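You operate a simulated robot arm through the tools that you are given. There is no shell and no other tool. Be economical: measure what you need, move in short steps, check, and stop when the job is done.

You are at the controls of a simulated robot arm. One attempt, no reset.

Task
Swap the ELM tube at the fence for the one that the card names.
Fine: the old one goes on the board at the vee blocks; new one against fence and red block, slide shut on it and locked; drop nothing.

Only the result counts: the job must be done as asked and must still hold three seconds after the hand-in. Knocking over, shifting, dropping, spilling or breaking anything else fails it.

Robot
A 7-joint arm with a two-finger parallel gripper, fixed in place. Base frame: the origin is at the foot of the arm, x ahead of it, y to its left, z up. Readings come in mm, rad, newtons and seconds.
Its first joint turns from -2.897 to 2.897 rad. Payload 4.4 kg.
The TCP is the grasp point between the finger pads, 23 mm short of the fingertips. In the tool frame z runs along the fingers and y along their closing line. Largest opening 94 mm; finger width 38, thickness 10; the body of the gripper, 54 by 96 mm, starts 39 mm behind the TCP.
Orientation is that of the tool frame in the base frame, as a unit quaternion [w, x, y, z]. With the fingers straight down and closing along the base's y, the tool's x points along the base's -x, its y along +y and its z along -z.

Tools
- The arm moves only by the tool arm_command. Its argument "steps" is text: rows parted by semicolons, each of 6 numbers parted by spaces: the shift along the tool's x, y, z in units of 20 mm (1.0 is 20 mm), then the turn, a rotation vector about the tool's x, y, z in units of 8 degrees (1.0 is 8 degrees). In form: dx dy dz wx wy wz; .... A call has 1 to 20 rows; each row shifts and turns the commanded pose from where the row before left it, along the tool's axes as they then stand. "jaw" is the opening, from 0 (shut) to 1 (fully open), set as the call begins (left out, the last holds). A call with a number of a shift or a turn outside -1 to 1 is refused whole. A row lasts 0.2 s, in which the tool goes at most 50 mm and 0.15 rad; a call with a longer step from one row to the next is refused whole, and so is a gripper value outside its range. Where a pose cannot be reached the arm comes as near as it can. A force on the tool above 40 N (or 10 N above the force at the start of the call, whichever is more), or a blocked arm, ends the call early, and 0.2 s more pass. The fingers move at their own pace (about 72 mm/s each) and stop on an object; they squeeze with about 30 N. The grip force told is the motor's: it shows also when the fingers shut on nothing. Time passes only in rows, and 0.2 s behind the last, so rows that do not move let the fingers close. The reply holds the time, the measured pose of the TCP, the force on the tool along the base axes, the opening and the grip force, in the units named above and with some noise, with the torque about the TCP (base axes, N m) and any sound that the robot's microphone picked up.
- Cameras (640 x 400 px; columns grow to the right, rows downward): "scene" is fixed at [60.7, -640.7, 1585.7]; the picture's right is [0.61, -0.79, 0.00], its down [-0.36, -0.28, -0.89] and it looks along [0.70, 0.55, -0.45] (base axes); focal length 323 px, centre (320, 200). "wrist" rides on the gripper at [86, 16, -74] in the tool frame; the picture's right is [-0.18, 0.98, 0.00], its down [-0.58, -0.11, -0.81] and it looks along [-0.79, -0.15, 0.59] (tool axes); focal length 243 px, centre (320, 200). There is no depth. A picture from a camera that has moved, and an enlarged one, comes with that camera's place and axes in the base frame and with its lens. The place of the scene camera against the robot may be out by one fixed shift of up to 18 mm in any direction.
- get_image(camera): a new picture of that camera. The clock stands still meanwhile.
- zoom(camera, box): a new picture of the part [left, top, right, bottom] of that camera's present view, enlarged. The clock stands still meanwhile.
- sign_off(): hands the job in; it is judged then, once.

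Go step by step. Nothing tells you positions but the pictures and the camera data: compare them with the known pose of the tool, close in by small moves and look again before you grip or let go. The budget is 120 turns and 64 pictures, counting those below and the enlarged ones. Unless the task says otherwise, let go and move clear before handing in, and close with one line.

The tools are called after ">>>" by a JSON object that holds its "api" and its "payload". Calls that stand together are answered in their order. arm_command: Moves the arm, as the interface text tells. Its arguments: {"type":"object","properties":{"steps":{"type":"string"},"jaw":{"type":"number"}},"required":["steps"]} The other tools are called the same way: get_image (camera) takes a picture; zoom (camera, box) takes an enlarged picture of a part of a camera's view; sign_off () hands the job in.

At the start:

```text
clock: 0.0
tcp_pos: [678.4, 73.5, 1210.6]
tcp_rot: [0.0, 0.0, 1.0, 0.0]
wrist_force: [-0.8, -0.6, 0.0]
ft_torque: [0.02, 0.0, -0.01]
finger_gap: 93.9
gripper_force: 0.1
```

scene: 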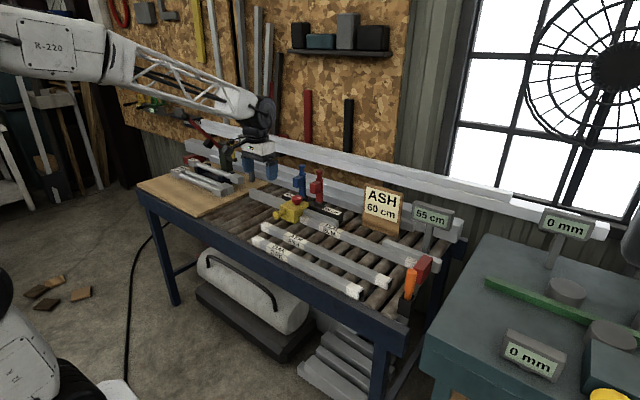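
wrist: 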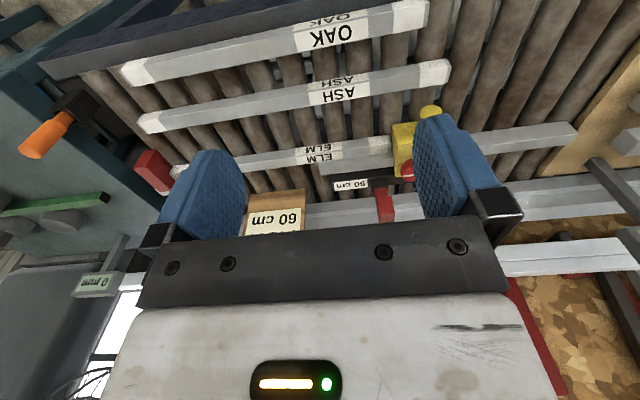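

I see a roller table with an ELM tube at a fence, ASH and OAK tubes, a card "ASH 60 cm", a slide and a board with vee blocks. I'll zoom in for detail first.

>>> {"api": "zoom", "payload": {"camera": "scene", "box": [240, 160, 460, 300]}}

>>> {"api": "zoom", "payload": {"camera": "scene", "box": [130, 120, 290, 220]}}

>>> {"api": "zoom", "payload": {"camera": "wrist", "box": [100, 0, 640, 260]}}

```text
2.86 times, centred on (350, 230) of scene
camera zoom: at [60.7, -640.7, 1585.7], right [0.61, -0.79, 0.0], down [-0.36, -0.28, -0.89], along [0.7, 0.55, -0.45], focal length 923 px, centre (234, 114)
```

zoom: 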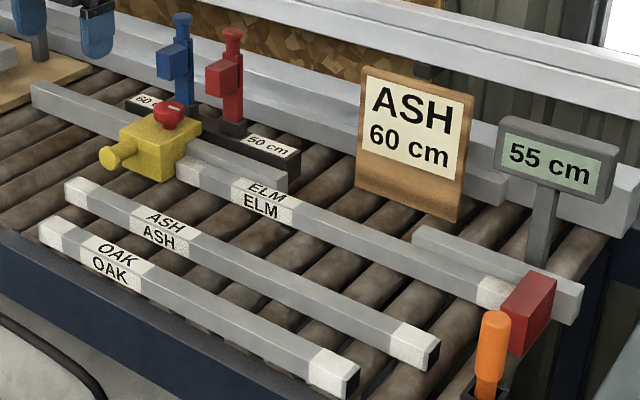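

```text
4.00 times, centred on (210, 170) of scene
camera zoom: at [60.7, -640.7, 1585.7], right [0.61, -0.79, 0.0], down [-0.36, -0.28, -0.89], along [0.7, 0.55, -0.45], focal length 1292 px, centre (760, 320)
```

zoom: 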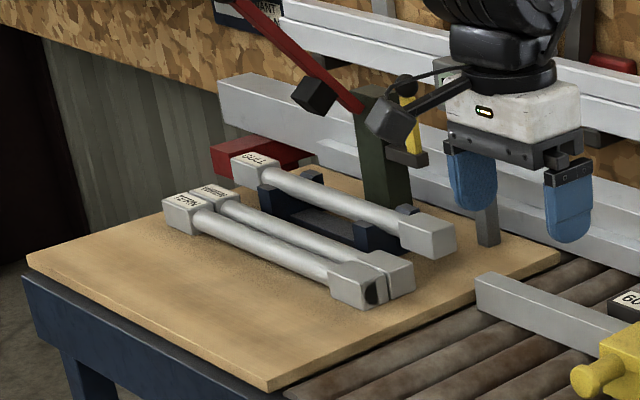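

```text
1.19 times, centred on (370, 130) of wrist
camera zoom: at [591.4, 91.6, 1284.5], right [0.18, 0.98, 0.0], down [0.58, -0.11, 0.81], along [0.79, -0.15, -0.59], focal length 288 px, centre (261, 283)
```

zoom: 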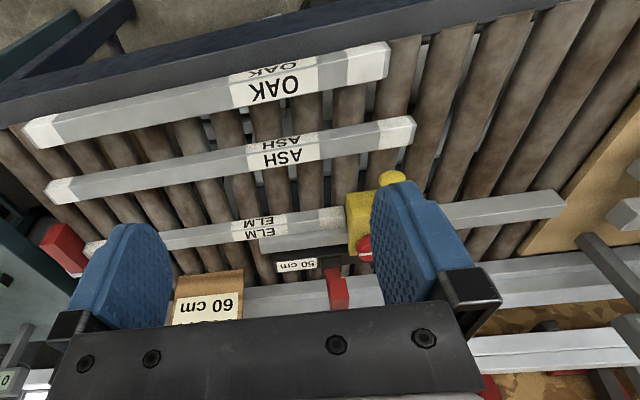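

The card wants ASH (60 cm). The mechanism needs a closer look before moving: slide, knob, pins, and orange lever.

>>> {"api": "zoom", "payload": {"camera": "scene", "box": [265, 160, 355, 230]}}

>>> {"api": "zoom", "payload": {"camera": "scene", "box": [370, 190, 470, 330]}}

```text
5.71 times, centred on (310, 195) of scene
camera zoom: at [60.7, -640.7, 1585.7], right [0.61, -0.79, 0.0], down [-0.36, -0.28, -0.89], along [0.7, 0.55, -0.45], focal length 1846 px, centre (377, 229)
```

zoom: 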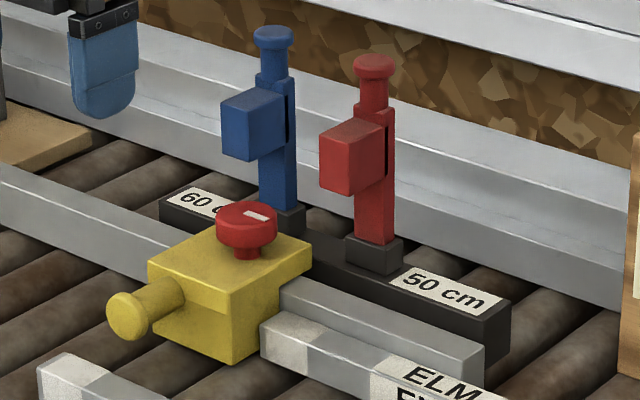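

```text
2.86 times, centred on (420, 260) of scene
camera zoom: at [60.7, -640.7, 1585.7], right [0.61, -0.79, 0.0], down [-0.36, -0.28, -0.89], along [0.7, 0.55, -0.45], focal length 923 px, centre (34, 29)
```

zoom: 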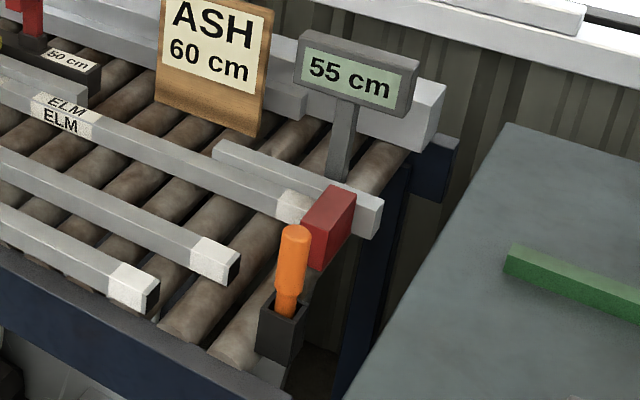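

The red knob with an index mark is the lock, the yellow pull is the slide, and blue/red are lift stops. I'll lower the wrist camera for a closer view and triangulation.

>>> {"api": "arm_command", "payload": {"steps": "0.2 0.7 0.9 0 0 0;0.2 0.7 0.9 0 0 0;0.2 0.7 0.9 0 0 0;0.2 0.7 0.9 0 0 0;0.2 0.7 0.9 0 0 0;0.2 0.7 0.9 0 0 0", "jaw": 1}}

>>> {"api": "get_image", "payload": {"camera": "wrist"}}

>>> {"api": "get_image", "payload": {"camera": "scene"}}

```text
clock: 1.4
tcp_pos: [653.3, 158.0, 1101.3]
tcp_rot: [0.001, 0.0, 1.0, 0.0]
wrist_force: [-0.7, -0.5, 0.0]
ft_torque: [0.0, -0.01, 0.0]
finger_gap: 94.3
gripper_force: 0.1
```

```text
56 pictures are left
camera wrist: at [566.5, 174.9, 1176.7], right [0.18, 0.98, 0.0], down [0.58, -0.11, 0.81], along [0.79, -0.15, -0.59], focal length 243 px, centre (320, 200)
```

wrist: 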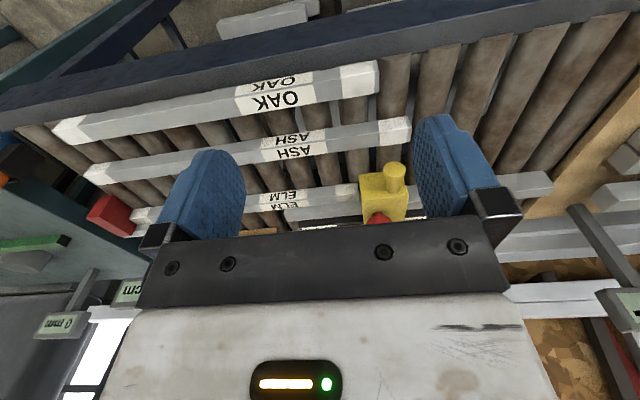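

```text
55 pictures are left
```

scene: 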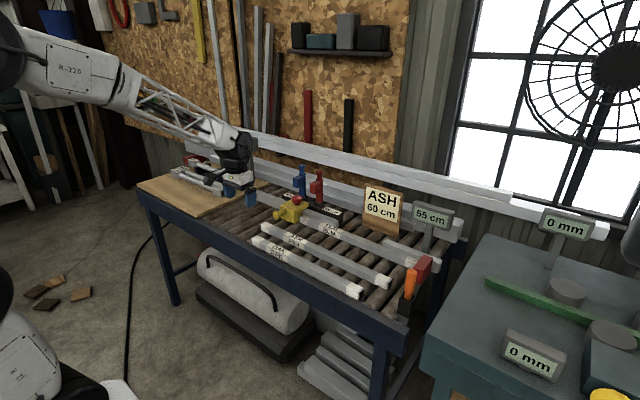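

Tube spacing is about 95 mm, tubes' underside near z≈835. I'll move closer to the slide and look.

>>> {"api": "arm_command", "payload": {"steps": "-1 0.7 0.5 0 0 0;-1 0.7 0.5 0 0 0;-1 0.7 0.5 0 0 0;-1 0.7 0.5 0 0 0;-1 0.7 0.5 0 0 0;-1 0.7 0.5 0 0 0"}}

>>> {"api": "get_image", "payload": {"camera": "wrist"}}

```text
clock: 2.8
tcp_pos: [775.0, 242.9, 1042.2]
tcp_rot: [0.001, 0.0, 1.0, 0.0]
wrist_force: [-0.4, 0.1, 0.3]
ft_torque: [0.03, 0.01, 0.0]
finger_gap: 94.1
gripper_force: 0.0
```

```text
54 pictures are left
camera wrist: at [688.5, 259.4, 1116.8], right [0.18, 0.98, 0.0], down [0.58, -0.11, 0.81], along [0.79, -0.15, -0.59], focal length 243 px, centre (320, 200)
```

wrist: 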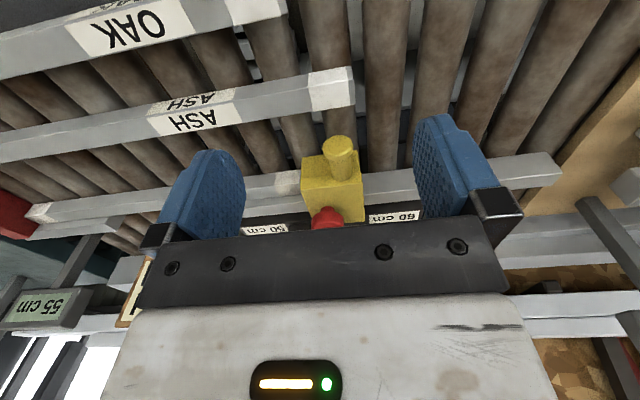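

>>> {"api": "zoom", "payload": {"camera": "wrist", "box": [230, 50, 450, 240]}}

>>> {"api": "zoom", "payload": {"camera": "wrist", "box": [0, 60, 300, 260]}}

```text
2.11 times, centred on (340, 145) of wrist
camera zoom: at [688.5, 259.4, 1116.8], right [0.18, 0.98, 0.0], down [0.58, -0.11, 0.81], along [0.79, -0.15, -0.59], focal length 511 px, centre (278, 316)
```

zoom: 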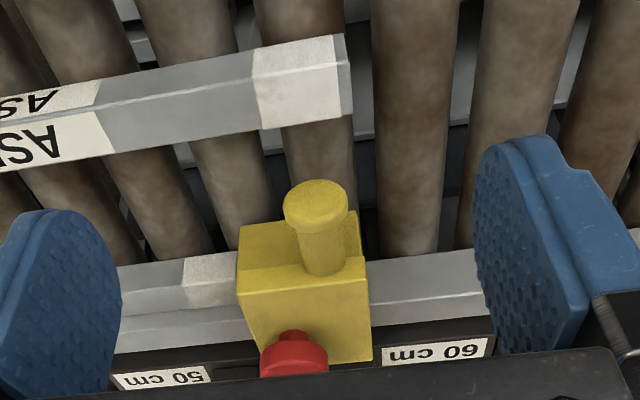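

```text
2.00 times, centred on (150, 160) of wrist
camera zoom: at [688.5, 259.4, 1116.8], right [0.18, 0.98, 0.0], down [0.58, -0.11, 0.81], along [0.79, -0.15, -0.59], focal length 485 px, centre (660, 280)
```

zoom: 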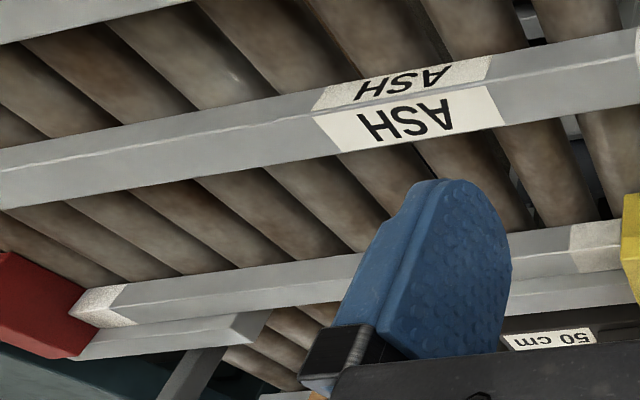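

>>> {"api": "zoom", "payload": {"camera": "scene", "box": [276, 160, 340, 224]}}

>>> {"api": "zoom", "payload": {"camera": "scene", "box": [395, 240, 445, 310]}}

```text
6.25 times, centred on (308, 192) of scene
camera zoom: at [60.7, -640.7, 1585.7], right [0.61, -0.79, 0.0], down [-0.36, -0.28, -0.89], along [0.7, 0.55, -0.45], focal length 2019 px, centre (395, 250)
```

zoom: 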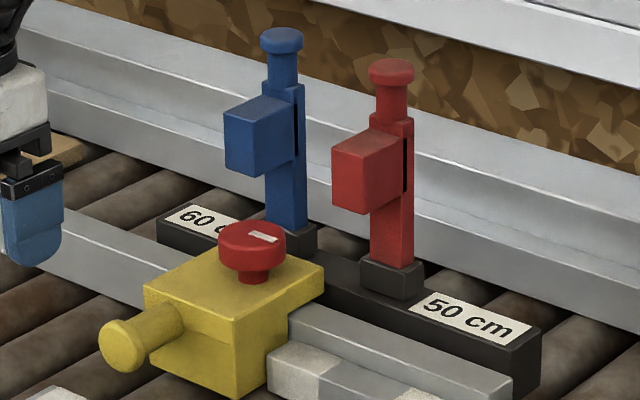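

```text
5.71 times, centred on (420, 275) of scene
camera zoom: at [60.7, -640.7, 1585.7], right [0.61, -0.79, 0.0], down [-0.36, -0.28, -0.89], along [0.7, 0.55, -0.45], focal length 1846 px, centre (-251, -229)
```

zoom: 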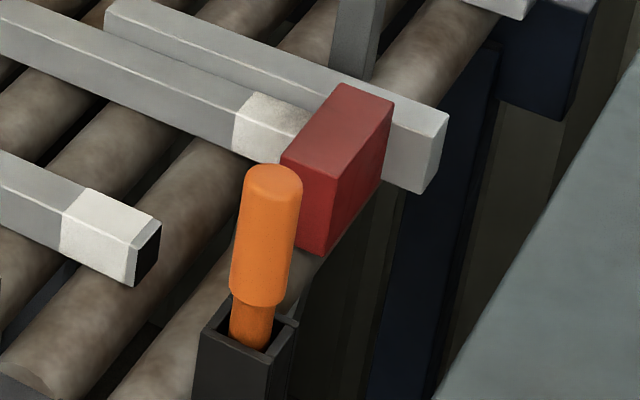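

The lock knob's mark points along the rail. I'll approach above the slide, testing reach and looking again.

>>> {"api": "arm_command", "payload": {"steps": "-0.9 -0.19 0.1 0 0 0;-0.9 -0.19 0.1 0 0 0;-0.9 -0.19 0.1 0 0 0;-0.9 -0.19 0.1 0 0 0;-0.9 -0.19 0.1 0 0 0;-0.9 -0.19 0.1 0 0 0;-0.9 -0.19 0.1 0 0 0;-0.9 -0.19 0.1 0 0 0"}}

>>> {"api": "get_image", "payload": {"camera": "wrist"}}

>>> {"api": "zoom", "payload": {"camera": "scene", "box": [250, 140, 380, 240]}}

```text
clock: 4.6
tcp_pos: [920.3, 213.5, 1027.1]
tcp_rot: [0.0, -0.001, 1.0, 0.0]
wrist_force: [0.2, -0.3, -0.1]
ft_torque: [0.02, -0.01, -0.03]
finger_gap: 93.7
gripper_force: 0.1
```

```text
49 pictures are left
camera wrist: at [832.8, 230.4, 1102.1], right [0.18, 0.98, 0.0], down [0.58, -0.11, 0.81], along [0.79, -0.15, -0.59], focal length 243 px, centre (320, 200)
```

wrist: 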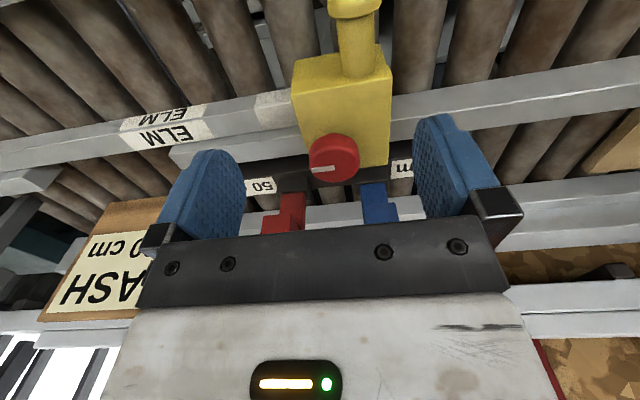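

```text
4.00 times, centred on (315, 190) of scene
camera zoom: at [60.7, -640.7, 1585.7], right [0.61, -0.79, 0.0], down [-0.36, -0.28, -0.89], along [0.7, 0.55, -0.45], focal length 1292 px, centre (340, 240)
```

zoom: 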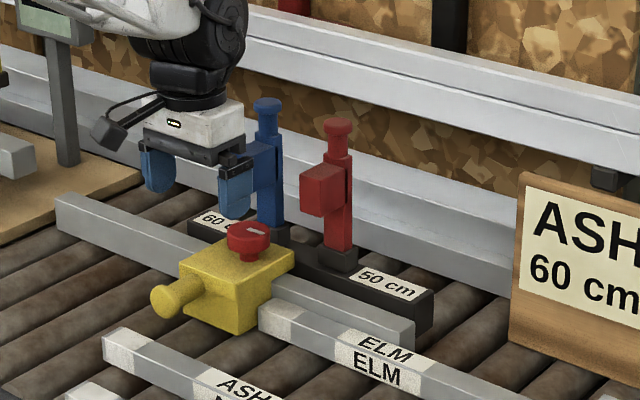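

>>> {"api": "zoom", "payload": {"camera": "wrist", "box": [230, 0, 450, 240]}}

```text
1.67 times, centred on (340, 120) of wrist
camera zoom: at [832.8, 230.4, 1102.1], right [0.18, 0.98, 0.0], down [0.58, -0.11, 0.81], along [0.79, -0.15, -0.59], focal length 404 px, centre (287, 333)
```

zoom: 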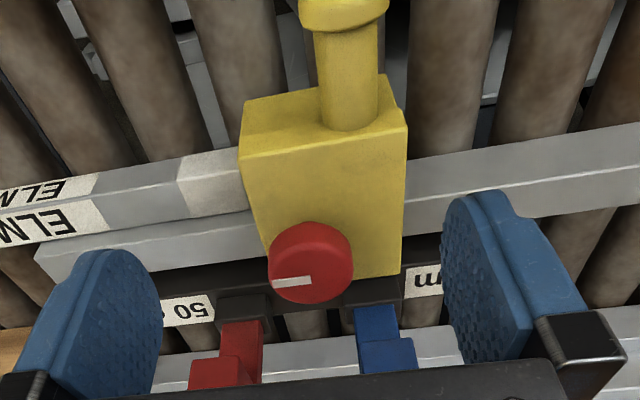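

Slide block: x≈942–1045, y≈185–270, top z≈902; knob ≈(993,214,~930). I need the position of the stop blocks relative to the gripper, so I'll raise and look again.

>>> {"api": "arm_command", "payload": {"steps": "-0.2 0 -1 0 0 0;-0.2 0 -1 0 0 0;-0.2 0 -1 0 0 0;-0.2 0 -0.5 0 0 0"}}

>>> {"api": "zoom", "payload": {"camera": "wrist", "box": [200, 0, 460, 240]}}

```text
clock: 5.6
tcp_pos: [935.6, 212.5, 1096.0]
tcp_rot: [0.0, 0.0, 1.0, 0.0]
wrist_force: [-0.2, 0.0, -0.5]
ft_torque: [-0.02, 0.01, -0.04]
finger_gap: 94.1
gripper_force: 0.1
```

```text
1.67 times, centred on (330, 120) of wrist
camera zoom: at [848.3, 229.5, 1171.6], right [0.18, 0.98, 0.0], down [0.58, -0.11, 0.81], along [0.79, -0.15, -0.59], focal length 404 px, centre (303, 333)
```

zoom: 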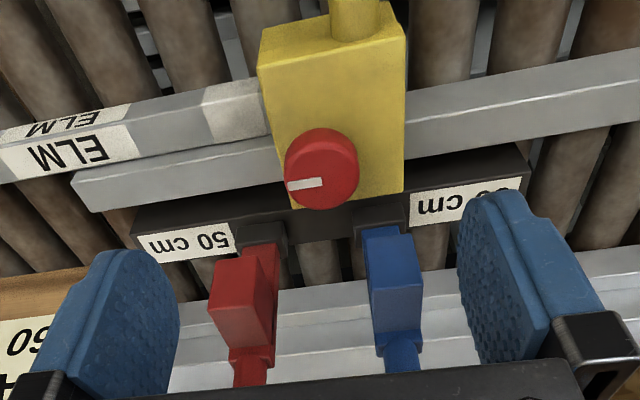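

Stop blocks begin at x≈1022, z 974–1016, with a ~60 mm gap between them; a vertical gripper would be tight when turning. I'll tilt the tool 35° (fingers forward) and come at the knob that way, closing along y.

>>> {"api": "arm_command", "payload": {"steps": "0 0 0 0 -0.875 0;0 0 0 0 -0.875 0;0 0 0 0 -0.875 0;0 0 0 0 -0.875 0;0 0 0 0 -0.875 0;0.24 0 0.91 0 0 0;0.24 0 0.91 0 0 0;0.24 0 0.91 0 0 0;0.24 0 0.91 0 0 0;0.24 0 0.91 0 0 0;0.24 0 0.91 0 0 0"}}

>>> {"api": "get_image", "payload": {"camera": "wrist"}}

>>> {"api": "zoom", "payload": {"camera": "scene", "box": [250, 140, 380, 240]}}

```text
clock: 8.0
tcp_pos: [972.6, 211.5, 990.3]
tcp_rot: [0.301, 0.001, 0.954, -0.001]
wrist_force: [0.7, -0.8, -0.4]
ft_torque: [0.03, 0.02, -0.03]
finger_gap: 93.7
gripper_force: 0.0
```

```text
45 pictures are left
camera wrist: at [860.3, 228.8, 1002.1], right [0.15, 0.98, 0.11], down [0.01, -0.11, 0.99], along [0.99, -0.15, -0.03], focal length 243 px, centre (320, 200)
```

wrist: 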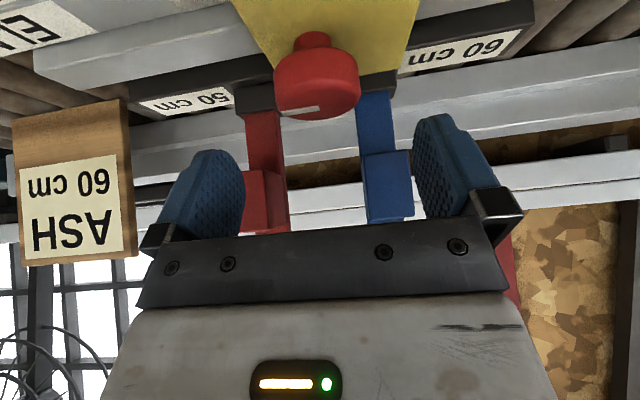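

```text
4.00 times, centred on (315, 190) of scene
camera zoom: at [60.7, -640.7, 1585.7], right [0.61, -0.79, 0.0], down [-0.36, -0.28, -0.89], along [0.7, 0.55, -0.45], focal length 1292 px, centre (340, 240)
```

zoom: 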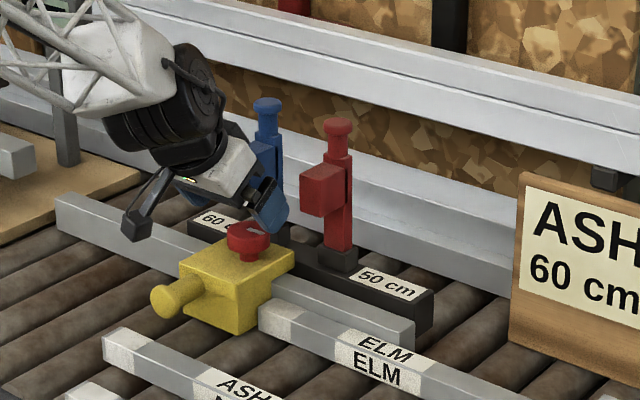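

Knob is ≈45 mm wide, near (989,213), head z≈925–942. I'll lower onto it with jaws open, and check.

>>> {"api": "arm_command", "payload": {"steps": "0.243 0.025 0.767 0 0 0;0.243 0.025 0.767 0 0 0;0.243 0.025 0.767 0 0 0"}}

>>> {"api": "get_image", "payload": {"camera": "wrist"}}

>>> {"api": "zoom", "payload": {"camera": "scene", "box": [270, 160, 350, 230]}}

```text
clock: 8.8
tcp_pos: [988.3, 212.8, 943.9]
tcp_rot: [0.301, 0.0, 0.954, 0.0]
wrist_force: [-0.3, 0.6, 0.6]
ft_torque: [-0.01, 0.02, -0.01]
finger_gap: 94.0
gripper_force: 0.0
```

```text
43 pictures are left
camera wrist: at [874.3, 230.6, 955.7], right [0.15, 0.98, 0.11], down [0.01, -0.11, 0.99], along [0.99, -0.15, -0.03], focal length 243 px, centre (320, 200)
```

wrist: 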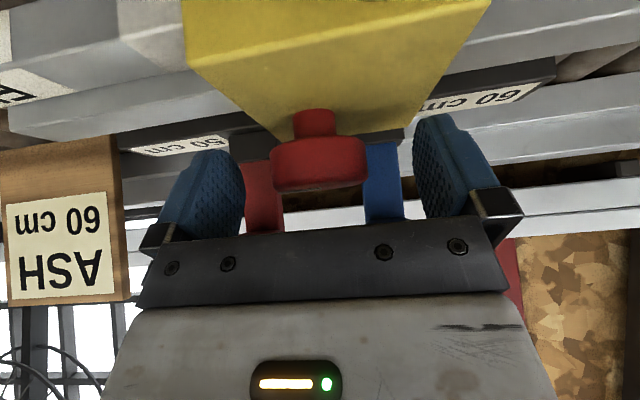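

```text
5.71 times, centred on (310, 195) of scene
camera zoom: at [60.7, -640.7, 1585.7], right [0.61, -0.79, 0.0], down [-0.36, -0.28, -0.89], along [0.7, 0.55, -0.45], focal length 1846 px, centre (377, 229)
```

zoom: 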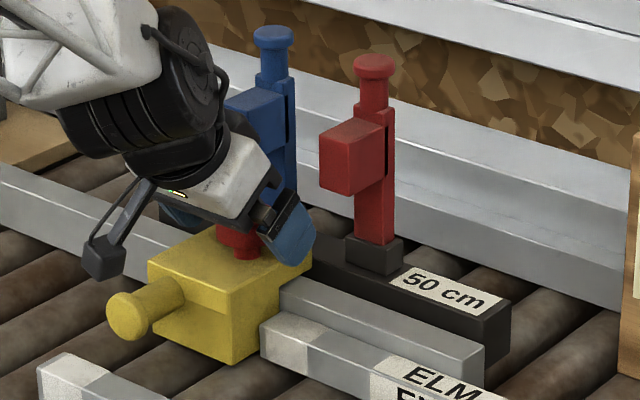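

Knob head sits between the pads at about TCP height. Closing.

>>> {"api": "arm_command", "payload": {"steps": "0 0 0 0 0 0;0 0 0 0 0 0;0 0 0 0 0 0", "jaw": 0}}

```text
clock: 9.6
tcp_pos: [986.7, 213.1, 943.3]
tcp_rot: [0.3, 0.0, 0.954, -0.001]
wrist_force: [0.7, -11.6, -1.3]
ft_torque: [0.18, -0.01, -0.07]
finger_gap: 48.0
gripper_force: 45.1
```

Gripped (48 mm). Try turning counter-clockwise about the vertical by 16° and watch the torque.

>>> {"api": "arm_command", "payload": {"steps": "0 0 0 -0.287 0 -0.41;0 0 0 -0.287 0 -0.41;0 0 0 -0.287 0 -0.41;0 0 0 -0.287 0 -0.41"}}

```text
clock: 10.6
tcp_pos: [988.0, 210.6, 944.2]
tcp_rot: [0.299, -0.118, 0.946, 0.037]
wrist_force: [1.9, -9.1, 1.7]
ft_torque: [0.13, 0.36, -0.06]
finger_gap: 47.9
gripper_force: 44.7
stopped in row 4: the force on the tool passed its limit at 42 N (the readings are from after the stop); the commanded pose is now the measured one
```

It stopped with force at 14°; it may be at a limit or slipping. Try the other way.

>>> {"api": "arm_command", "payload": {"steps": "0 0.1 0 0.287 0 0.41;0 0 0 0.287 0 0.41;0 0 0 0.287 0 0.41;0 0 0 0.287 0 0.41;0 0 0 0.287 0 0.41;0 0 0 0.287 0 0.41"}}

>>> {"api": "zoom", "payload": {"camera": "wrist", "box": [220, 80, 420, 240]}}

```text
clock: 11.2
tcp_pos: [988.2, 213.5, 944.6]
tcp_rot: [0.299, -0.055, 0.953, 0.017]
wrist_force: [5.3, -8.2, -0.7]
ft_torque: [0.44, -0.04, -0.07]
finger_gap: 47.8
gripper_force: 45.3
stopped in row 3: the force on the tool passed its limit at 41 N (the readings are from after the stop); the commanded pose is now the measured one
```

```text
2.50 times, centred on (320, 160) of wrist
camera zoom: at [873.3, 216.5, 955.8], right [0.04, 0.99, 0.1], down [0.03, -0.11, 0.99], along [1.0, -0.03, -0.03], focal length 606 px, centre (320, 300)
```

zoom: 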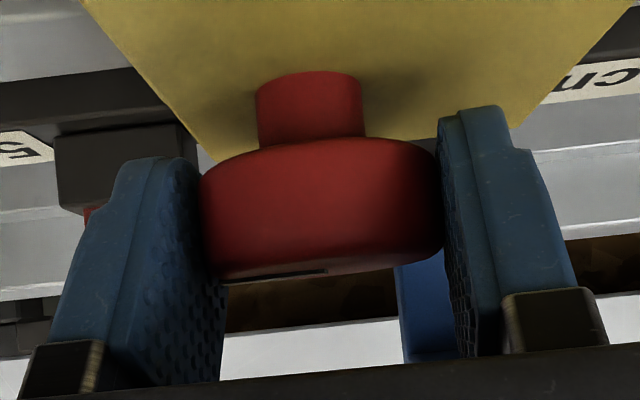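

The stops look like misalignment: from the knob's apparent width its axis is about 9 mm ahead of the TCP. I'll open, square up, and shift forward, then check the mark.

>>> {"api": "arm_command", "payload": {"steps": "0 0 0 0 0 0;0 0 0 0 0 0;0 0 0 0.237 0 0.338;0 0 0 0.237 0 0.338;-0.18 -0.02 0.13 0 0 0;-0.18 -0.02 0.13 0 0 0", "jaw": 1}}

>>> {"api": "zoom", "payload": {"camera": "wrist", "box": [220, 80, 420, 240]}}

>>> {"api": "zoom", "payload": {"camera": "scene", "box": [270, 160, 350, 230]}}

```text
clock: 12.6
tcp_pos: [996.3, 211.7, 943.5]
tcp_rot: [0.3, -0.001, 0.954, 0.0]
wrist_force: [-0.4, 0.2, -0.1]
ft_torque: [0.01, 0.03, 0.05]
finger_gap: 94.0
gripper_force: 0.0
```

```text
2.50 times, centred on (320, 160) of wrist
camera zoom: at [883.1, 229.1, 955.5], right [0.15, 0.98, 0.1], down [0.01, -0.11, 0.99], along [0.99, -0.15, -0.03], focal length 606 px, centre (320, 300)
```

zoom: 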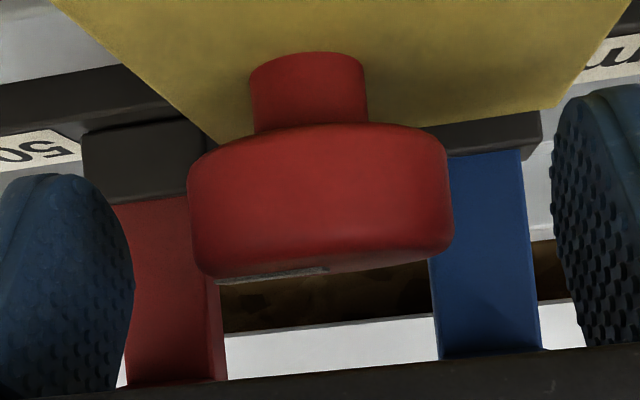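

```text
5.71 times, centred on (310, 195) of scene
camera zoom: at [60.7, -640.7, 1585.7], right [0.61, -0.79, 0.0], down [-0.36, -0.28, -0.89], along [0.7, 0.55, -0.45], focal length 1846 px, centre (377, 229)
```

zoom: 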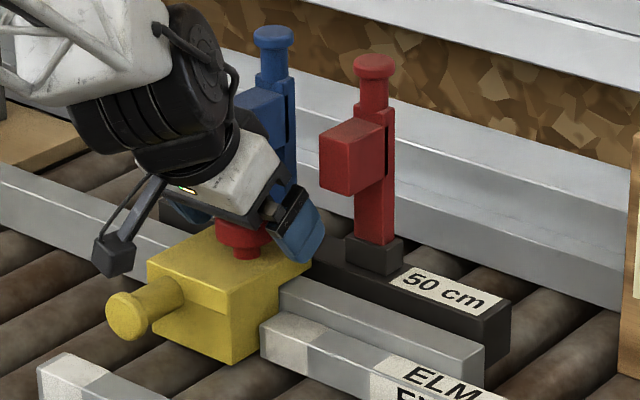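

Now the knob's axis is at the TCP. Regrip and turn slowly.

>>> {"api": "arm_command", "payload": {"steps": "0 0 0 0 0 0;0 0 0 0 0 0;0 0 0 0 0 0;0 0 0 -0.19 0 -0.27;0 0 0 -0.19 0 -0.27;0 0 0 -0.19 0 -0.27;0 0 0 -0.19 0 -0.27;0 0 0 -0.19 0 -0.27;0 0 0 -0.19 0 -0.27", "jaw": 0}}

```text
clock: 14.2
tcp_pos: [996.3, 214.1, 944.9]
tcp_rot: [0.299, -0.079, 0.951, 0.025]
wrist_force: [2.2, 9.1, -1.9]
ft_torque: [0.2, -0.1, -0.03]
finger_gap: 47.7
gripper_force: 45.3
stopped in row 7: the force on the tool passed its limit at 40 N (the readings are from after the stop); the commanded pose is now the measured one
```

>>> {"api": "arm_command", "payload": {"steps": "0 0 0 0.19 0 0.27;0 0 0 0.19 0 0.27;0 0 0 0.19 0 0.27;0 0 0 0.19 0 0.27;0 0 0 0.19 0 0.27;0 0 0 0.19 0 0.27;0 0 0 0.19 0 0.27;0 0 0 0.19 0 0.27;0 0 0 0.19 0 0.27;0 0 0 0.19 0 0.27"}}

```text
clock: 16.4
tcp_pos: [996.9, 213.2, 944.4]
tcp_rot: [0.297, 0.138, 0.944, -0.044]
wrist_force: [1.1, 0.2, -7.2]
ft_torque: [0.0, 0.14, 1.43]
finger_gap: 47.2
gripper_force: 45.3
```

>>> {"api": "zoom", "payload": {"camera": "wrist", "box": [220, 80, 420, 240]}}

```text
2.50 times, centred on (320, 160) of wrist
camera zoom: at [893.1, 262.5, 955.8], right [0.43, 0.9, 0.1], down [-0.02, -0.11, 0.99], along [0.9, -0.43, -0.03], focal length 606 px, centre (320, 300)
```

zoom: 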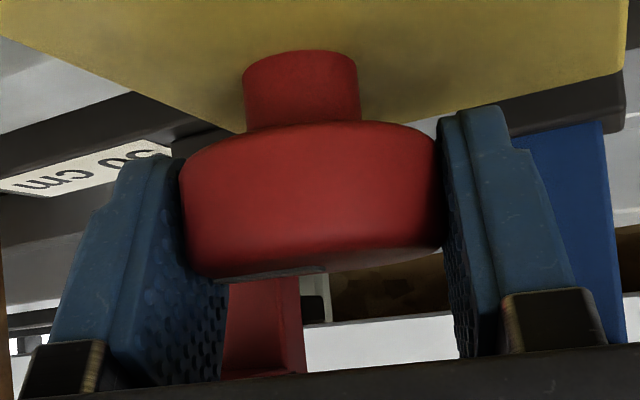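

The mark seems to follow the hand in the clockwise sense. Continue clockwise.

>>> {"api": "arm_command", "payload": {"steps": "0 0 0 0.19 0 0.27;0 0 0 0.19 0 0.27;0 0 0 0.19 0 0.27;0 0 0 0.19 0 0.27"}}

```text
clock: 17.4
tcp_pos: [998.0, 212.9, 944.3]
tcp_rot: [0.292, 0.225, 0.927, -0.072]
wrist_force: [-0.8, -5.7, -7.2]
ft_torque: [0.53, 0.03, 0.84]
finger_gap: 47.4
gripper_force: 45.1
```

>>> {"api": "arm_command", "payload": {"steps": "0 0 0 0 0 0;0 0 0 0 0 0;0 0 -0.9 0 0 0;0 0 -0.9 0 0 0;0 0 -0.9 0 0 0;0 0 0 -0.574 0 -0.819;0 0 0 -0.574 0 -0.819;0 0 0 -0.574 0 -0.819;0 0 0 -0.23 0 -0.33", "jaw": 1}}

>>> {"api": "zoom", "payload": {"camera": "wrist", "box": [220, 0, 420, 160]}}

>>> {"api": "zoom", "payload": {"camera": "scene", "box": [270, 160, 350, 230]}}

```text
clock: 19.4
tcp_pos: [968.9, 227.3, 989.8]
tcp_rot: [0.3, 0.0, 0.954, -0.001]
wrist_force: [0.3, -0.8, -0.3]
ft_torque: [-0.02, 0.03, 0.0]
finger_gap: 94.1
gripper_force: 0.1
```

```text
2.50 times, centred on (320, 80) of wrist
camera zoom: at [855.4, 244.6, 1000.5], right [0.15, 0.98, 0.1], down [0.01, -0.11, 0.99], along [0.99, -0.15, -0.03], focal length 606 px, centre (320, 500)
```

zoom: 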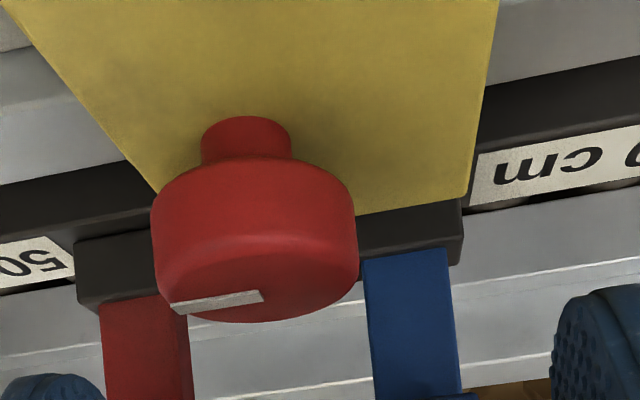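

```text
5.71 times, centred on (310, 195) of scene
camera zoom: at [60.7, -640.7, 1585.7], right [0.61, -0.79, 0.0], down [-0.36, -0.28, -0.89], along [0.7, 0.55, -0.45], focal length 1846 px, centre (377, 229)
```

zoom: 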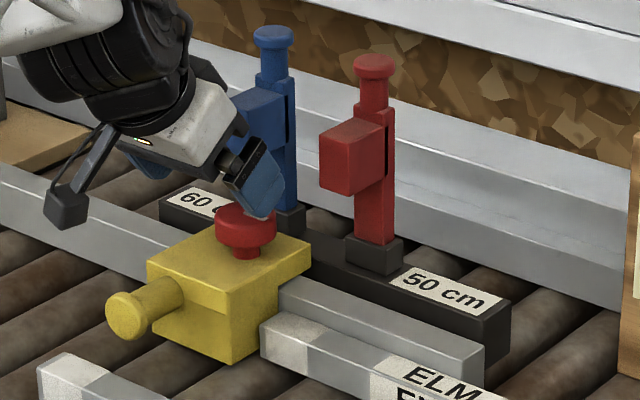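

The mark is unchanged, so the clockwise turn slipped: the mark at −y is probably the clockwise (locked) end, and it opens counter-clockwise. I'll regrip centred at (997.5, 213), pre-rotated clockwise, then turn counter-clockwise.

>>> {"api": "arm_command", "payload": {"steps": "0.05 -0.24 0.9 0 0 0;0.05 -0.24 0.9 0 0 0;0.05 -0.24 0.9 0 0 0;0 0 0 0.478 0 0.683;0 0 0 0.478 0 0.683;0 0 0 0.478 0 0.683"}}

>>> {"api": "arm_command", "payload": {"steps": "0 0 0 0 0 0;0 0 0 0 0 0;0 0 0 0 0 0;0 0 0 0 0 0", "jaw": 0}}

```text
clock: 20.8
tcp_pos: [998.1, 211.9, 943.7]
tcp_rot: [0.296, 0.167, 0.939, -0.053]
wrist_force: [-0.3, 0.0, -0.2]
ft_torque: [0.01, 0.0, 0.01]
finger_gap: 94.1
gripper_force: 0.2
```

```text
clock: 21.8
tcp_pos: [996.5, 212.6, 943.1]
tcp_rot: [0.296, 0.166, 0.939, -0.053]
wrist_force: [9.9, 9.6, -3.2]
ft_torque: [0.55, -0.49, -0.08]
finger_gap: 47.8
gripper_force: 44.9
```

>>> {"api": "arm_command", "payload": {"steps": "0 0 0 -0.19 0 -0.27;0 0 0 -0.19 0 -0.27;0 0 0 -0.19 0 -0.27;0 0 0 -0.19 0 -0.27;0 0 0 -0.19 0 -0.27;0 0 0 -0.19 0 -0.27"}}

```text
clock: 23.2
tcp_pos: [997.6, 211.6, 941.2]
tcp_rot: [0.301, 0.035, 0.953, -0.012]
wrist_force: [27.7, 12.9, 6.1]
ft_torque: [0.6, -0.72, -0.05]
finger_gap: 47.8
gripper_force: 45.2
```

>>> {"api": "arm_command", "payload": {"steps": "-0.08 0.05 0.06 0 0 0;0 0 0 0 0 0"}}

```text
clock: 23.7
tcp_pos: [998.5, 213.4, 943.5]
tcp_rot: [0.299, 0.036, 0.954, -0.012]
wrist_force: [-20.2, -0.9, 10.0]
ft_torque: [0.38, 0.36, 0.0]
finger_gap: 47.9
gripper_force: 44.7
stopped in row 2: the force on the tool passed its limit at 43 N (the readings are from after the stop); the commanded pose is now the measured one
```

The grip is stiff (~25 N/mm); small corrections matter. Continue turning with a slight −x relief.

>>> {"api": "arm_command", "payload": {"steps": "0.03 0 -0.03 -0.1 0 -0.14;0 0 0 -0.19 0 -0.27;0 0 0 -0.19 0 -0.27;0 0 0 -0.19 0 -0.27"}}

```text
clock: 24.7
tcp_pos: [997.9, 212.7, 943.0]
tcp_rot: [0.298, -0.043, 0.954, 0.013]
wrist_force: [16.2, -6.9, 0.8]
ft_torque: [0.78, 0.15, 0.03]
finger_gap: 47.6
gripper_force: 44.7
```

>>> {"api": "arm_command", "payload": {"steps": "-0.03 -0.012 0.015 -0.19 0 -0.27;-0.01 0 0.007 -0.19 0 -0.27;-0.01 0 0.007 -0.19 0 -0.27;-0.01 0 0.007 -0.19 0 -0.27"}}

>>> {"api": "zoom", "payload": {"camera": "wrist", "box": [220, 80, 420, 240]}}

```text
clock: 25.7
tcp_pos: [997.6, 215.2, 942.2]
tcp_rot: [0.296, -0.13, 0.945, 0.04]
wrist_force: [-29.4, 8.7, 11.7]
ft_torque: [0.2, 0.47, -0.07]
finger_gap: 47.9
gripper_force: 44.7
```

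```text
2.50 times, centred on (320, 160) of wrist
camera zoom: at [884.0, 200.1, 954.8], right [-0.12, 0.99, 0.1], down [0.05, -0.1, 0.99], along [0.99, 0.12, -0.03], focal length 606 px, centre (320, 300)
```

zoom: 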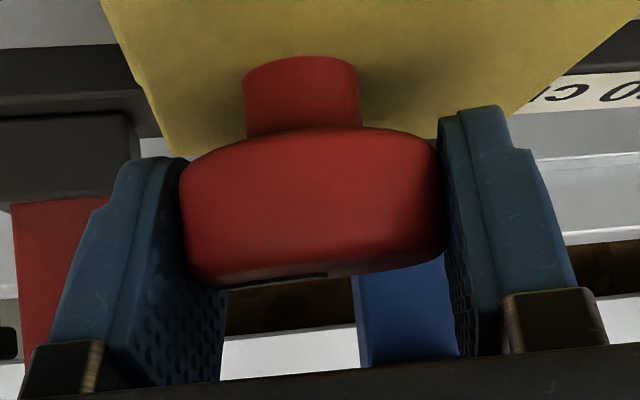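

>>> {"api": "arm_command", "payload": {"steps": "0.04 0.01 -0.03 -0.19 0 -0.27;0 0 0 -0.19 0 -0.27;0 0 0 -0.19 0 -0.27;0 0 0 -0.19 0 -0.27"}}

>>> {"api": "arm_command", "payload": {"steps": "0 0 0 0 0 0;0 0 0 0 0 0;0 0 -0.9 0 0 0;0 0 -0.9 0 0 0;0 0 -0.9 0 0 0", "jaw": 1}}

>>> {"api": "zoom", "payload": {"camera": "wrist", "box": [220, 0, 420, 160]}}

```text
clock: 26.7
tcp_pos: [996.9, 210.5, 942.5]
tcp_rot: [0.29, -0.215, 0.93, 0.068]
wrist_force: [-11.2, -0.8, 4.9]
ft_torque: [0.23, 0.31, 0.0]
finger_gap: 47.8
gripper_force: 44.9
```

```text
clock: 27.9
tcp_pos: [969.9, 200.2, 986.5]
tcp_rot: [0.291, -0.215, 0.93, 0.069]
wrist_force: [0.0, 0.1, -1.4]
ft_torque: [-0.01, -0.01, -0.03]
finger_gap: 94.0
gripper_force: 0.0
```

```text
2.50 times, centred on (320, 80) of wrist
camera zoom: at [860.6, 165.3, 997.8], right [-0.3, 0.95, 0.11], down [0.06, -0.09, 0.99], along [0.95, 0.3, -0.03], focal length 606 px, centre (320, 500)
```

zoom: 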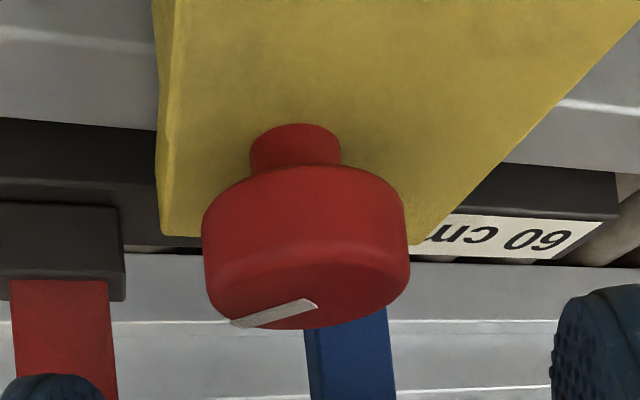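

The mark has moved ~42° counter-clockwise, so the knob turns with me. A second stroke: go back in, re-index, and grip.

>>> {"api": "arm_command", "payload": {"steps": "0 0.02 0.9 0 0 0;0 0.02 0.9 0 0 0;0 0.02 0.92 0 0 0;0 0 0 0.471 0 0.673;0 0 0 0.471 0 0.673;0 0 0 0.471 0 0.673;0 0 0 0.471 0 0.673;0 0 0 0.471 0 0.673;0 0 0 0.471 0 0.673;0 0 0 0.471 0 0.673"}}

```text
clock: 28.5
tcp_pos: [982.7, 206.6, 962.3]
tcp_rot: [0.291, -0.214, 0.93, 0.069]
wrist_force: [-38.2, -10.6, 11.1]
ft_torque: [-0.45, -0.84, -2.15]
finger_gap: 91.0
gripper_force: 0.0
stopped in row 2: the force on the tool passed its limit at 84 N (the readings are from after the stop); the commanded pose is now the measured one
```

A finger touched something on its −y side, likely the red stop block. Stop and look.

>>> {"api": "arm_command", "payload": {"steps": "0 0 -0.7 0 0 0;0 0 -0.7 0 0 0;0 0 -0.7 0 0 0;0 0 -0.5 0.574 0 0.819;0 0 0 0.574 0 0.819;0 0 0 0.574 0 0.819;0 0 0 0.15 0 0.2"}}

>>> {"api": "get_image", "payload": {"camera": "wrist"}}

>>> {"api": "zoom", "payload": {"camera": "scene", "box": [270, 160, 350, 230]}}

```text
clock: 30.1
tcp_pos: [959.6, 195.0, 1005.4]
tcp_rot: [0.299, 0.001, 0.954, -0.001]
wrist_force: [-0.3, 0.8, 0.2]
ft_torque: [0.01, 0.01, 0.01]
finger_gap: 93.8
gripper_force: 0.1
```

```text
33 pictures are left
camera wrist: at [845.6, 211.3, 1017.1], right [0.15, 0.98, 0.1], down [0.02, -0.11, 0.99], along [0.99, -0.15, -0.03], focal length 243 px, centre (320, 200)
```

wrist: 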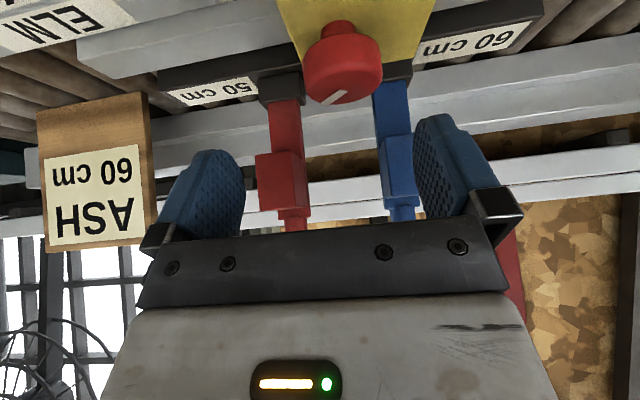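

```text
5.71 times, centred on (310, 195) of scene
camera zoom: at [60.7, -640.7, 1585.7], right [0.61, -0.79, 0.0], down [-0.36, -0.28, -0.89], along [0.7, 0.55, -0.45], focal length 1846 px, centre (377, 229)
```

zoom: 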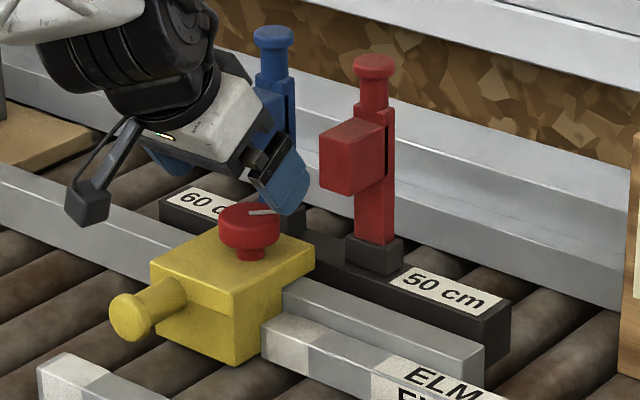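

Nothing moved except the slide settling slightly. I'll approach again with the hand square, index clockwise in place, and keep turns within ±18°.

>>> {"api": "arm_command", "payload": {"steps": "0 0.44 0 0 0 0;0 0.44 0 0 0 0;0.052 0 0.91 0 0 0;0.052 0 0.91 0 0 0;0.052 0 0.91 0 0 0;0.052 0 0.91 0 0 0;0 0 0 0.478 0 0.683;0 0 0 0.478 0 0.683;0 0 0 0.478 0 0.683"}}

>>> {"api": "zoom", "payload": {"camera": "wrist", "box": [220, 80, 420, 240]}}

```text
clock: 32.1
tcp_pos: [997.4, 210.9, 943.5]
tcp_rot: [0.295, 0.166, 0.939, -0.053]
wrist_force: [0.5, 0.5, -0.7]
ft_torque: [0.03, 0.05, 0.04]
finger_gap: 93.9
gripper_force: 0.1
```

```text
2.50 times, centred on (320, 160) of wrist
camera zoom: at [895.7, 266.6, 954.5], right [0.48, 0.87, 0.1], down [-0.02, -0.11, 0.99], along [0.88, -0.48, -0.03], focal length 606 px, centre (320, 300)
```

zoom: 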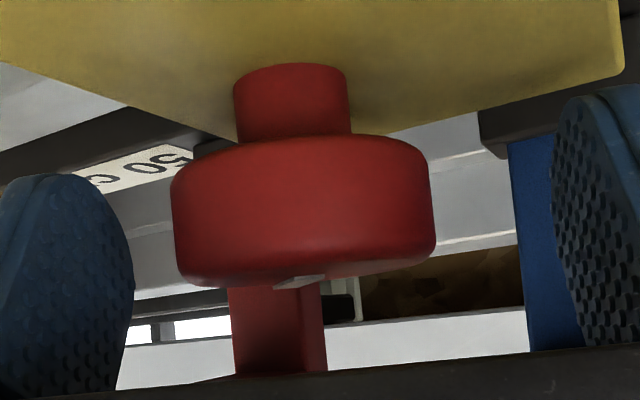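

Knob is ~3 mm to one side; correct, close, and turn.

>>> {"api": "arm_command", "payload": {"steps": "0 -0.16 0 0 0 0;0 0 0 0 0 0;0 0 0 0 0 0"}}

>>> {"api": "arm_command", "payload": {"steps": "0 0 0 0 0 0;0 0 0 0 0 0;0 0 0 0 0 0;0 0 0 -0.19 0 -0.27;0 0 0 -0.19 0 -0.27;0 0 0 -0.19 0 -0.27;0 0 0 -0.19 0 -0.27", "jaw": 0}}

```text
clock: 32.9
tcp_pos: [995.3, 208.7, 941.8]
tcp_rot: [0.295, 0.166, 0.94, -0.052]
wrist_force: [0.6, -0.2, 0.6]
ft_torque: [-0.01, 0.03, -0.05]
finger_gap: 94.0
gripper_force: 0.1
```

```text
clock: 34.5
tcp_pos: [995.3, 209.2, 941.4]
tcp_rot: [0.298, 0.077, 0.951, -0.024]
wrist_force: [-18.1, 12.0, 2.3]
ft_torque: [0.89, 0.89, -0.02]
finger_gap: 47.6
gripper_force: 45.2
```

>>> {"api": "arm_command", "payload": {"steps": "0.025 0.01 -0.018 -0.19 0 -0.27;0 0 0 -0.19 0 -0.27;0 0 0 -0.19 0 -0.27;0 0 0 -0.19 0 -0.27;0 0 0 -0.19 0 -0.27"}}

```text
clock: 35.7
tcp_pos: [996.3, 210.9, 942.6]
tcp_rot: [0.299, -0.033, 0.954, 0.01]
wrist_force: [21.3, 24.8, -8.3]
ft_torque: [0.19, -0.01, -0.04]
finger_gap: 48.0
gripper_force: 44.9
```

>>> {"api": "arm_command", "payload": {"steps": "-0.033 0.045 0.023 -0.1 0 -0.14;0 0 0 -0.19 0 -0.27;0 0 0 -0.19 0 -0.27;0 0 0 -0.19 0 -0.27;0 0 0 -0.19 0 -0.27"}}

```text
clock: 36.9
tcp_pos: [996.2, 210.0, 942.9]
tcp_rot: [0.296, -0.131, 0.945, 0.042]
wrist_force: [-27.0, 6.0, 8.7]
ft_torque: [-0.14, 0.56, -0.01]
finger_gap: 47.9
gripper_force: 45.0
```

>>> {"api": "arm_command", "payload": {"steps": "0.03 0 -0.02 -0.1 0 -0.14;0 0 0 -0.1 0 -0.14"}}

>>> {"api": "arm_command", "payload": {"steps": "0 0 0 0 0 0;0 0 0 0 0 0;0 0 0 0.43 0 0.614;0 0 0 0.43 0 0.614;0 0 0 0.43 0 0.614;0 0 -0.9 0 0 0;0 0 -0.9 0 0 0;0 0 -0.9 0 0 0;0 0 -0.9 0 0 0", "jaw": 1}}

>>> {"api": "get_image", "payload": {"camera": "wrist"}}

```text
clock: 37.5
tcp_pos: [995.1, 209.0, 943.0]
tcp_rot: [0.296, -0.153, 0.942, 0.049]
wrist_force: [-16.0, 8.0, 3.1]
ft_torque: [-0.5, -0.74, -0.03]
finger_gap: 47.6
gripper_force: 44.8
```

```text
clock: 39.5
tcp_pos: [954.1, 209.9, 1001.3]
tcp_rot: [0.298, -0.004, 0.954, 0.002]
wrist_force: [0.0, -0.8, 0.3]
ft_torque: [-0.02, -0.03, -0.01]
finger_gap: 94.2
gripper_force: 0.1
```

```text
30 pictures are left
camera wrist: at [840.6, 225.4, 1013.9], right [0.14, 0.98, 0.11], down [0.02, -0.11, 0.99], along [0.99, -0.14, -0.03], focal length 243 px, centre (320, 200)
```

wrist: 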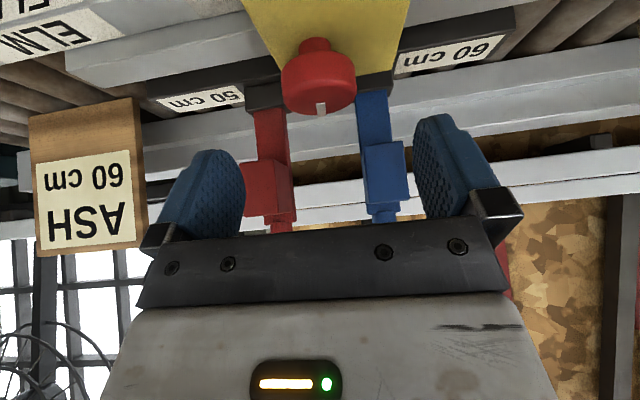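

Knob mark now points +x: turned 90°, presumably unlocked. Next: square the tool to vertical and go above the yellow handle (≈x 905, y 240).

>>> {"api": "arm_command", "payload": {"steps": "0 0 0 0 0.875 0;0 0 0 0 0.875 0;0 0 0 0 0.875 0;0 0 0 0 0.875 0;0 0 0 0 0.875 0;0.82 0.54 0.6 0 0 0;0.82 0.54 0.6 0 0 0;0.82 0.54 0.6 0 0 0"}}

>>> {"api": "get_image", "payload": {"camera": "wrist"}}

```text
clock: 41.3
tcp_pos: [904.6, 242.1, 966.5]
tcp_rot: [-0.002, -0.005, 1.0, 0.001]
wrist_force: [-0.1, 0.6, -0.8]
ft_torque: [0.0, 0.0, 0.0]
finger_gap: 94.0
gripper_force: 0.1
```

```text
29 pictures are left
camera wrist: at [817.4, 258.0, 1042.0], right [0.18, 0.98, 0.0], down [0.58, -0.11, 0.8], along [0.79, -0.14, -0.59], focal length 243 px, centre (320, 200)
```

wrist: 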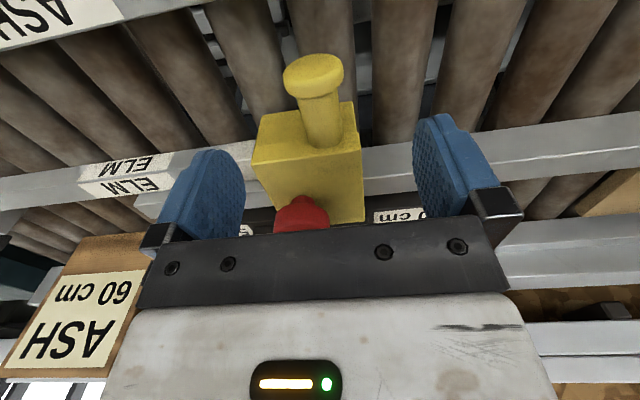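

Handle is centred at y≈242, shaft x≈895–942. Lower and grip it.

>>> {"api": "arm_command", "payload": {"steps": "-0.5 0 0.8 0 0 0;0 0 0.8 0 0 0;0 0 0.8 0 0 0;0 0 0.8 0 0 0;0 0 0.8 0 0 0"}}

>>> {"api": "arm_command", "payload": {"steps": "0 0 0 0 0 0;0 0 0 0 0 0;0 0 0 0 0 0;0 0 0 0 0 0", "jaw": 0}}

>>> {"api": "get_image", "payload": {"camera": "wrist"}}

```text
clock: 42.5
tcp_pos: [913.9, 242.3, 886.5]
tcp_rot: [-0.001, -0.005, 1.0, 0.001]
wrist_force: [0.6, -0.3, -0.1]
ft_torque: [-0.02, -0.02, -0.02]
finger_gap: 94.2
gripper_force: 0.1
```

```text
clock: 43.5
tcp_pos: [913.8, 243.1, 885.8]
tcp_rot: [-0.002, -0.004, 1.0, 0.001]
wrist_force: [1.5, 1.5, -0.7]
ft_torque: [0.08, -0.02, -1.96]
finger_gap: 31.8
gripper_force: 44.5
```

```text
28 pictures are left
camera wrist: at [827.5, 258.5, 961.4], right [0.18, 0.98, 0.0], down [0.59, -0.11, 0.8], along [0.79, -0.14, -0.59], focal length 243 px, centre (320, 200)
```

wrist: 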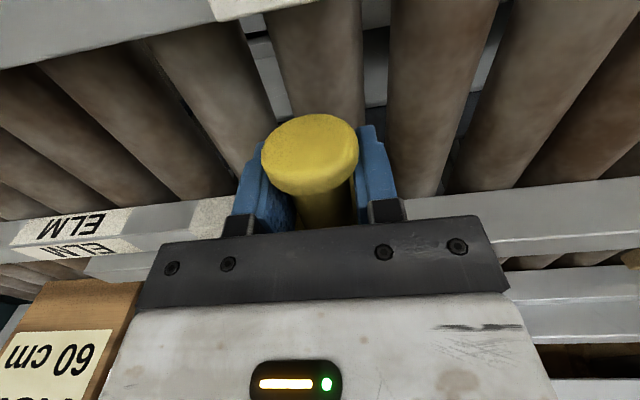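

Handle gripped. Pull +y gently.

>>> {"api": "arm_command", "payload": {"steps": "0 0.15 0 0 0 0;0 0.25 0 0 0 0;0 0.25 0 0 0 0;0 0.25 0 0 0 0"}}

```text
clock: 44.5
tcp_pos: [912.6, 261.3, 887.1]
tcp_rot: [-0.002, -0.004, 1.0, 0.001]
wrist_force: [10.3, -1.3, -4.2]
ft_torque: [0.07, 0.35, -1.71]
finger_gap: 31.6
gripper_force: 44.7
```

It slides freely. Pull it further to about +85 mm total.

>>> {"api": "arm_command", "payload": {"steps": "0.02 0.5 0 0 0 0;0 0.5 0 0 0 0;0 0.5 0 0 0 0;0 0.5 0 0 0 0;0 0.5 0 0 0 0;0 0.5 0 0 0 0;0 0.3 0 0 0 0"}}

>>> {"api": "zoom", "payload": {"camera": "scene", "box": [230, 150, 470, 300]}}

```text
clock: 46.1
tcp_pos: [913.6, 326.6, 887.4]
tcp_rot: [-0.002, -0.005, 1.0, 0.001]
wrist_force: [34.8, -2.7, -4.5]
ft_torque: [0.1, 0.36, -1.67]
finger_gap: 31.7
gripper_force: 45.4
```

```text
2.67 times, centred on (350, 225) of scene
camera zoom: at [60.7, -640.7, 1585.7], right [0.61, -0.79, 0.0], down [-0.36, -0.28, -0.89], along [0.7, 0.55, -0.45], focal length 861 px, centre (240, 133)
```

zoom: 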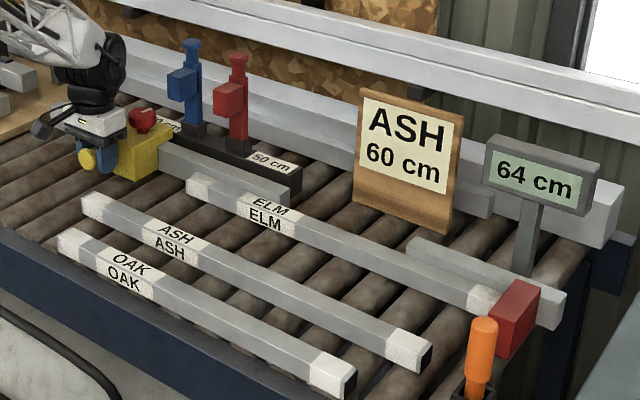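

Display reads 64 cm: enough room. Release the handle, rise, and move over the ELM's middle with the hand yawed 90° (closing along x).

>>> {"api": "arm_command", "payload": {"steps": "-0.05 0 0 0 0 0;0 0 0 0 0 0"}}

>>> {"api": "arm_command", "payload": {"steps": "0 0 0 0 0 0;0 0 0 0 0 0;0 0 -1 0 0 0;0 0 -1 0 0 0;0 0 -1 0 0 0;0 0 -1 0 0 0;0 0 -1 0 0 0;0 0 -1 0 0 0;0 -1 0 0 0 0.9;0 -1 0 0 0 0.9;0 -1 0 0 0 0.9", "jaw": 1}}

```text
clock: 46.7
tcp_pos: [913.2, 326.6, 886.8]
tcp_rot: [-0.002, -0.004, 1.0, 0.001]
wrist_force: [4.9, 0.6, 7.9]
ft_torque: [0.01, 0.22, -1.69]
finger_gap: 31.9
gripper_force: 45.4
```

```text
clock: 49.1
tcp_pos: [905.6, 266.1, 1006.2]
tcp_rot: [-0.002, 0.183, 0.983, 0.0]
wrist_force: [-0.9, -0.2, 0.6]
ft_torque: [0.0, 0.0, 0.01]
finger_gap: 94.0
gripper_force: 0.1
```

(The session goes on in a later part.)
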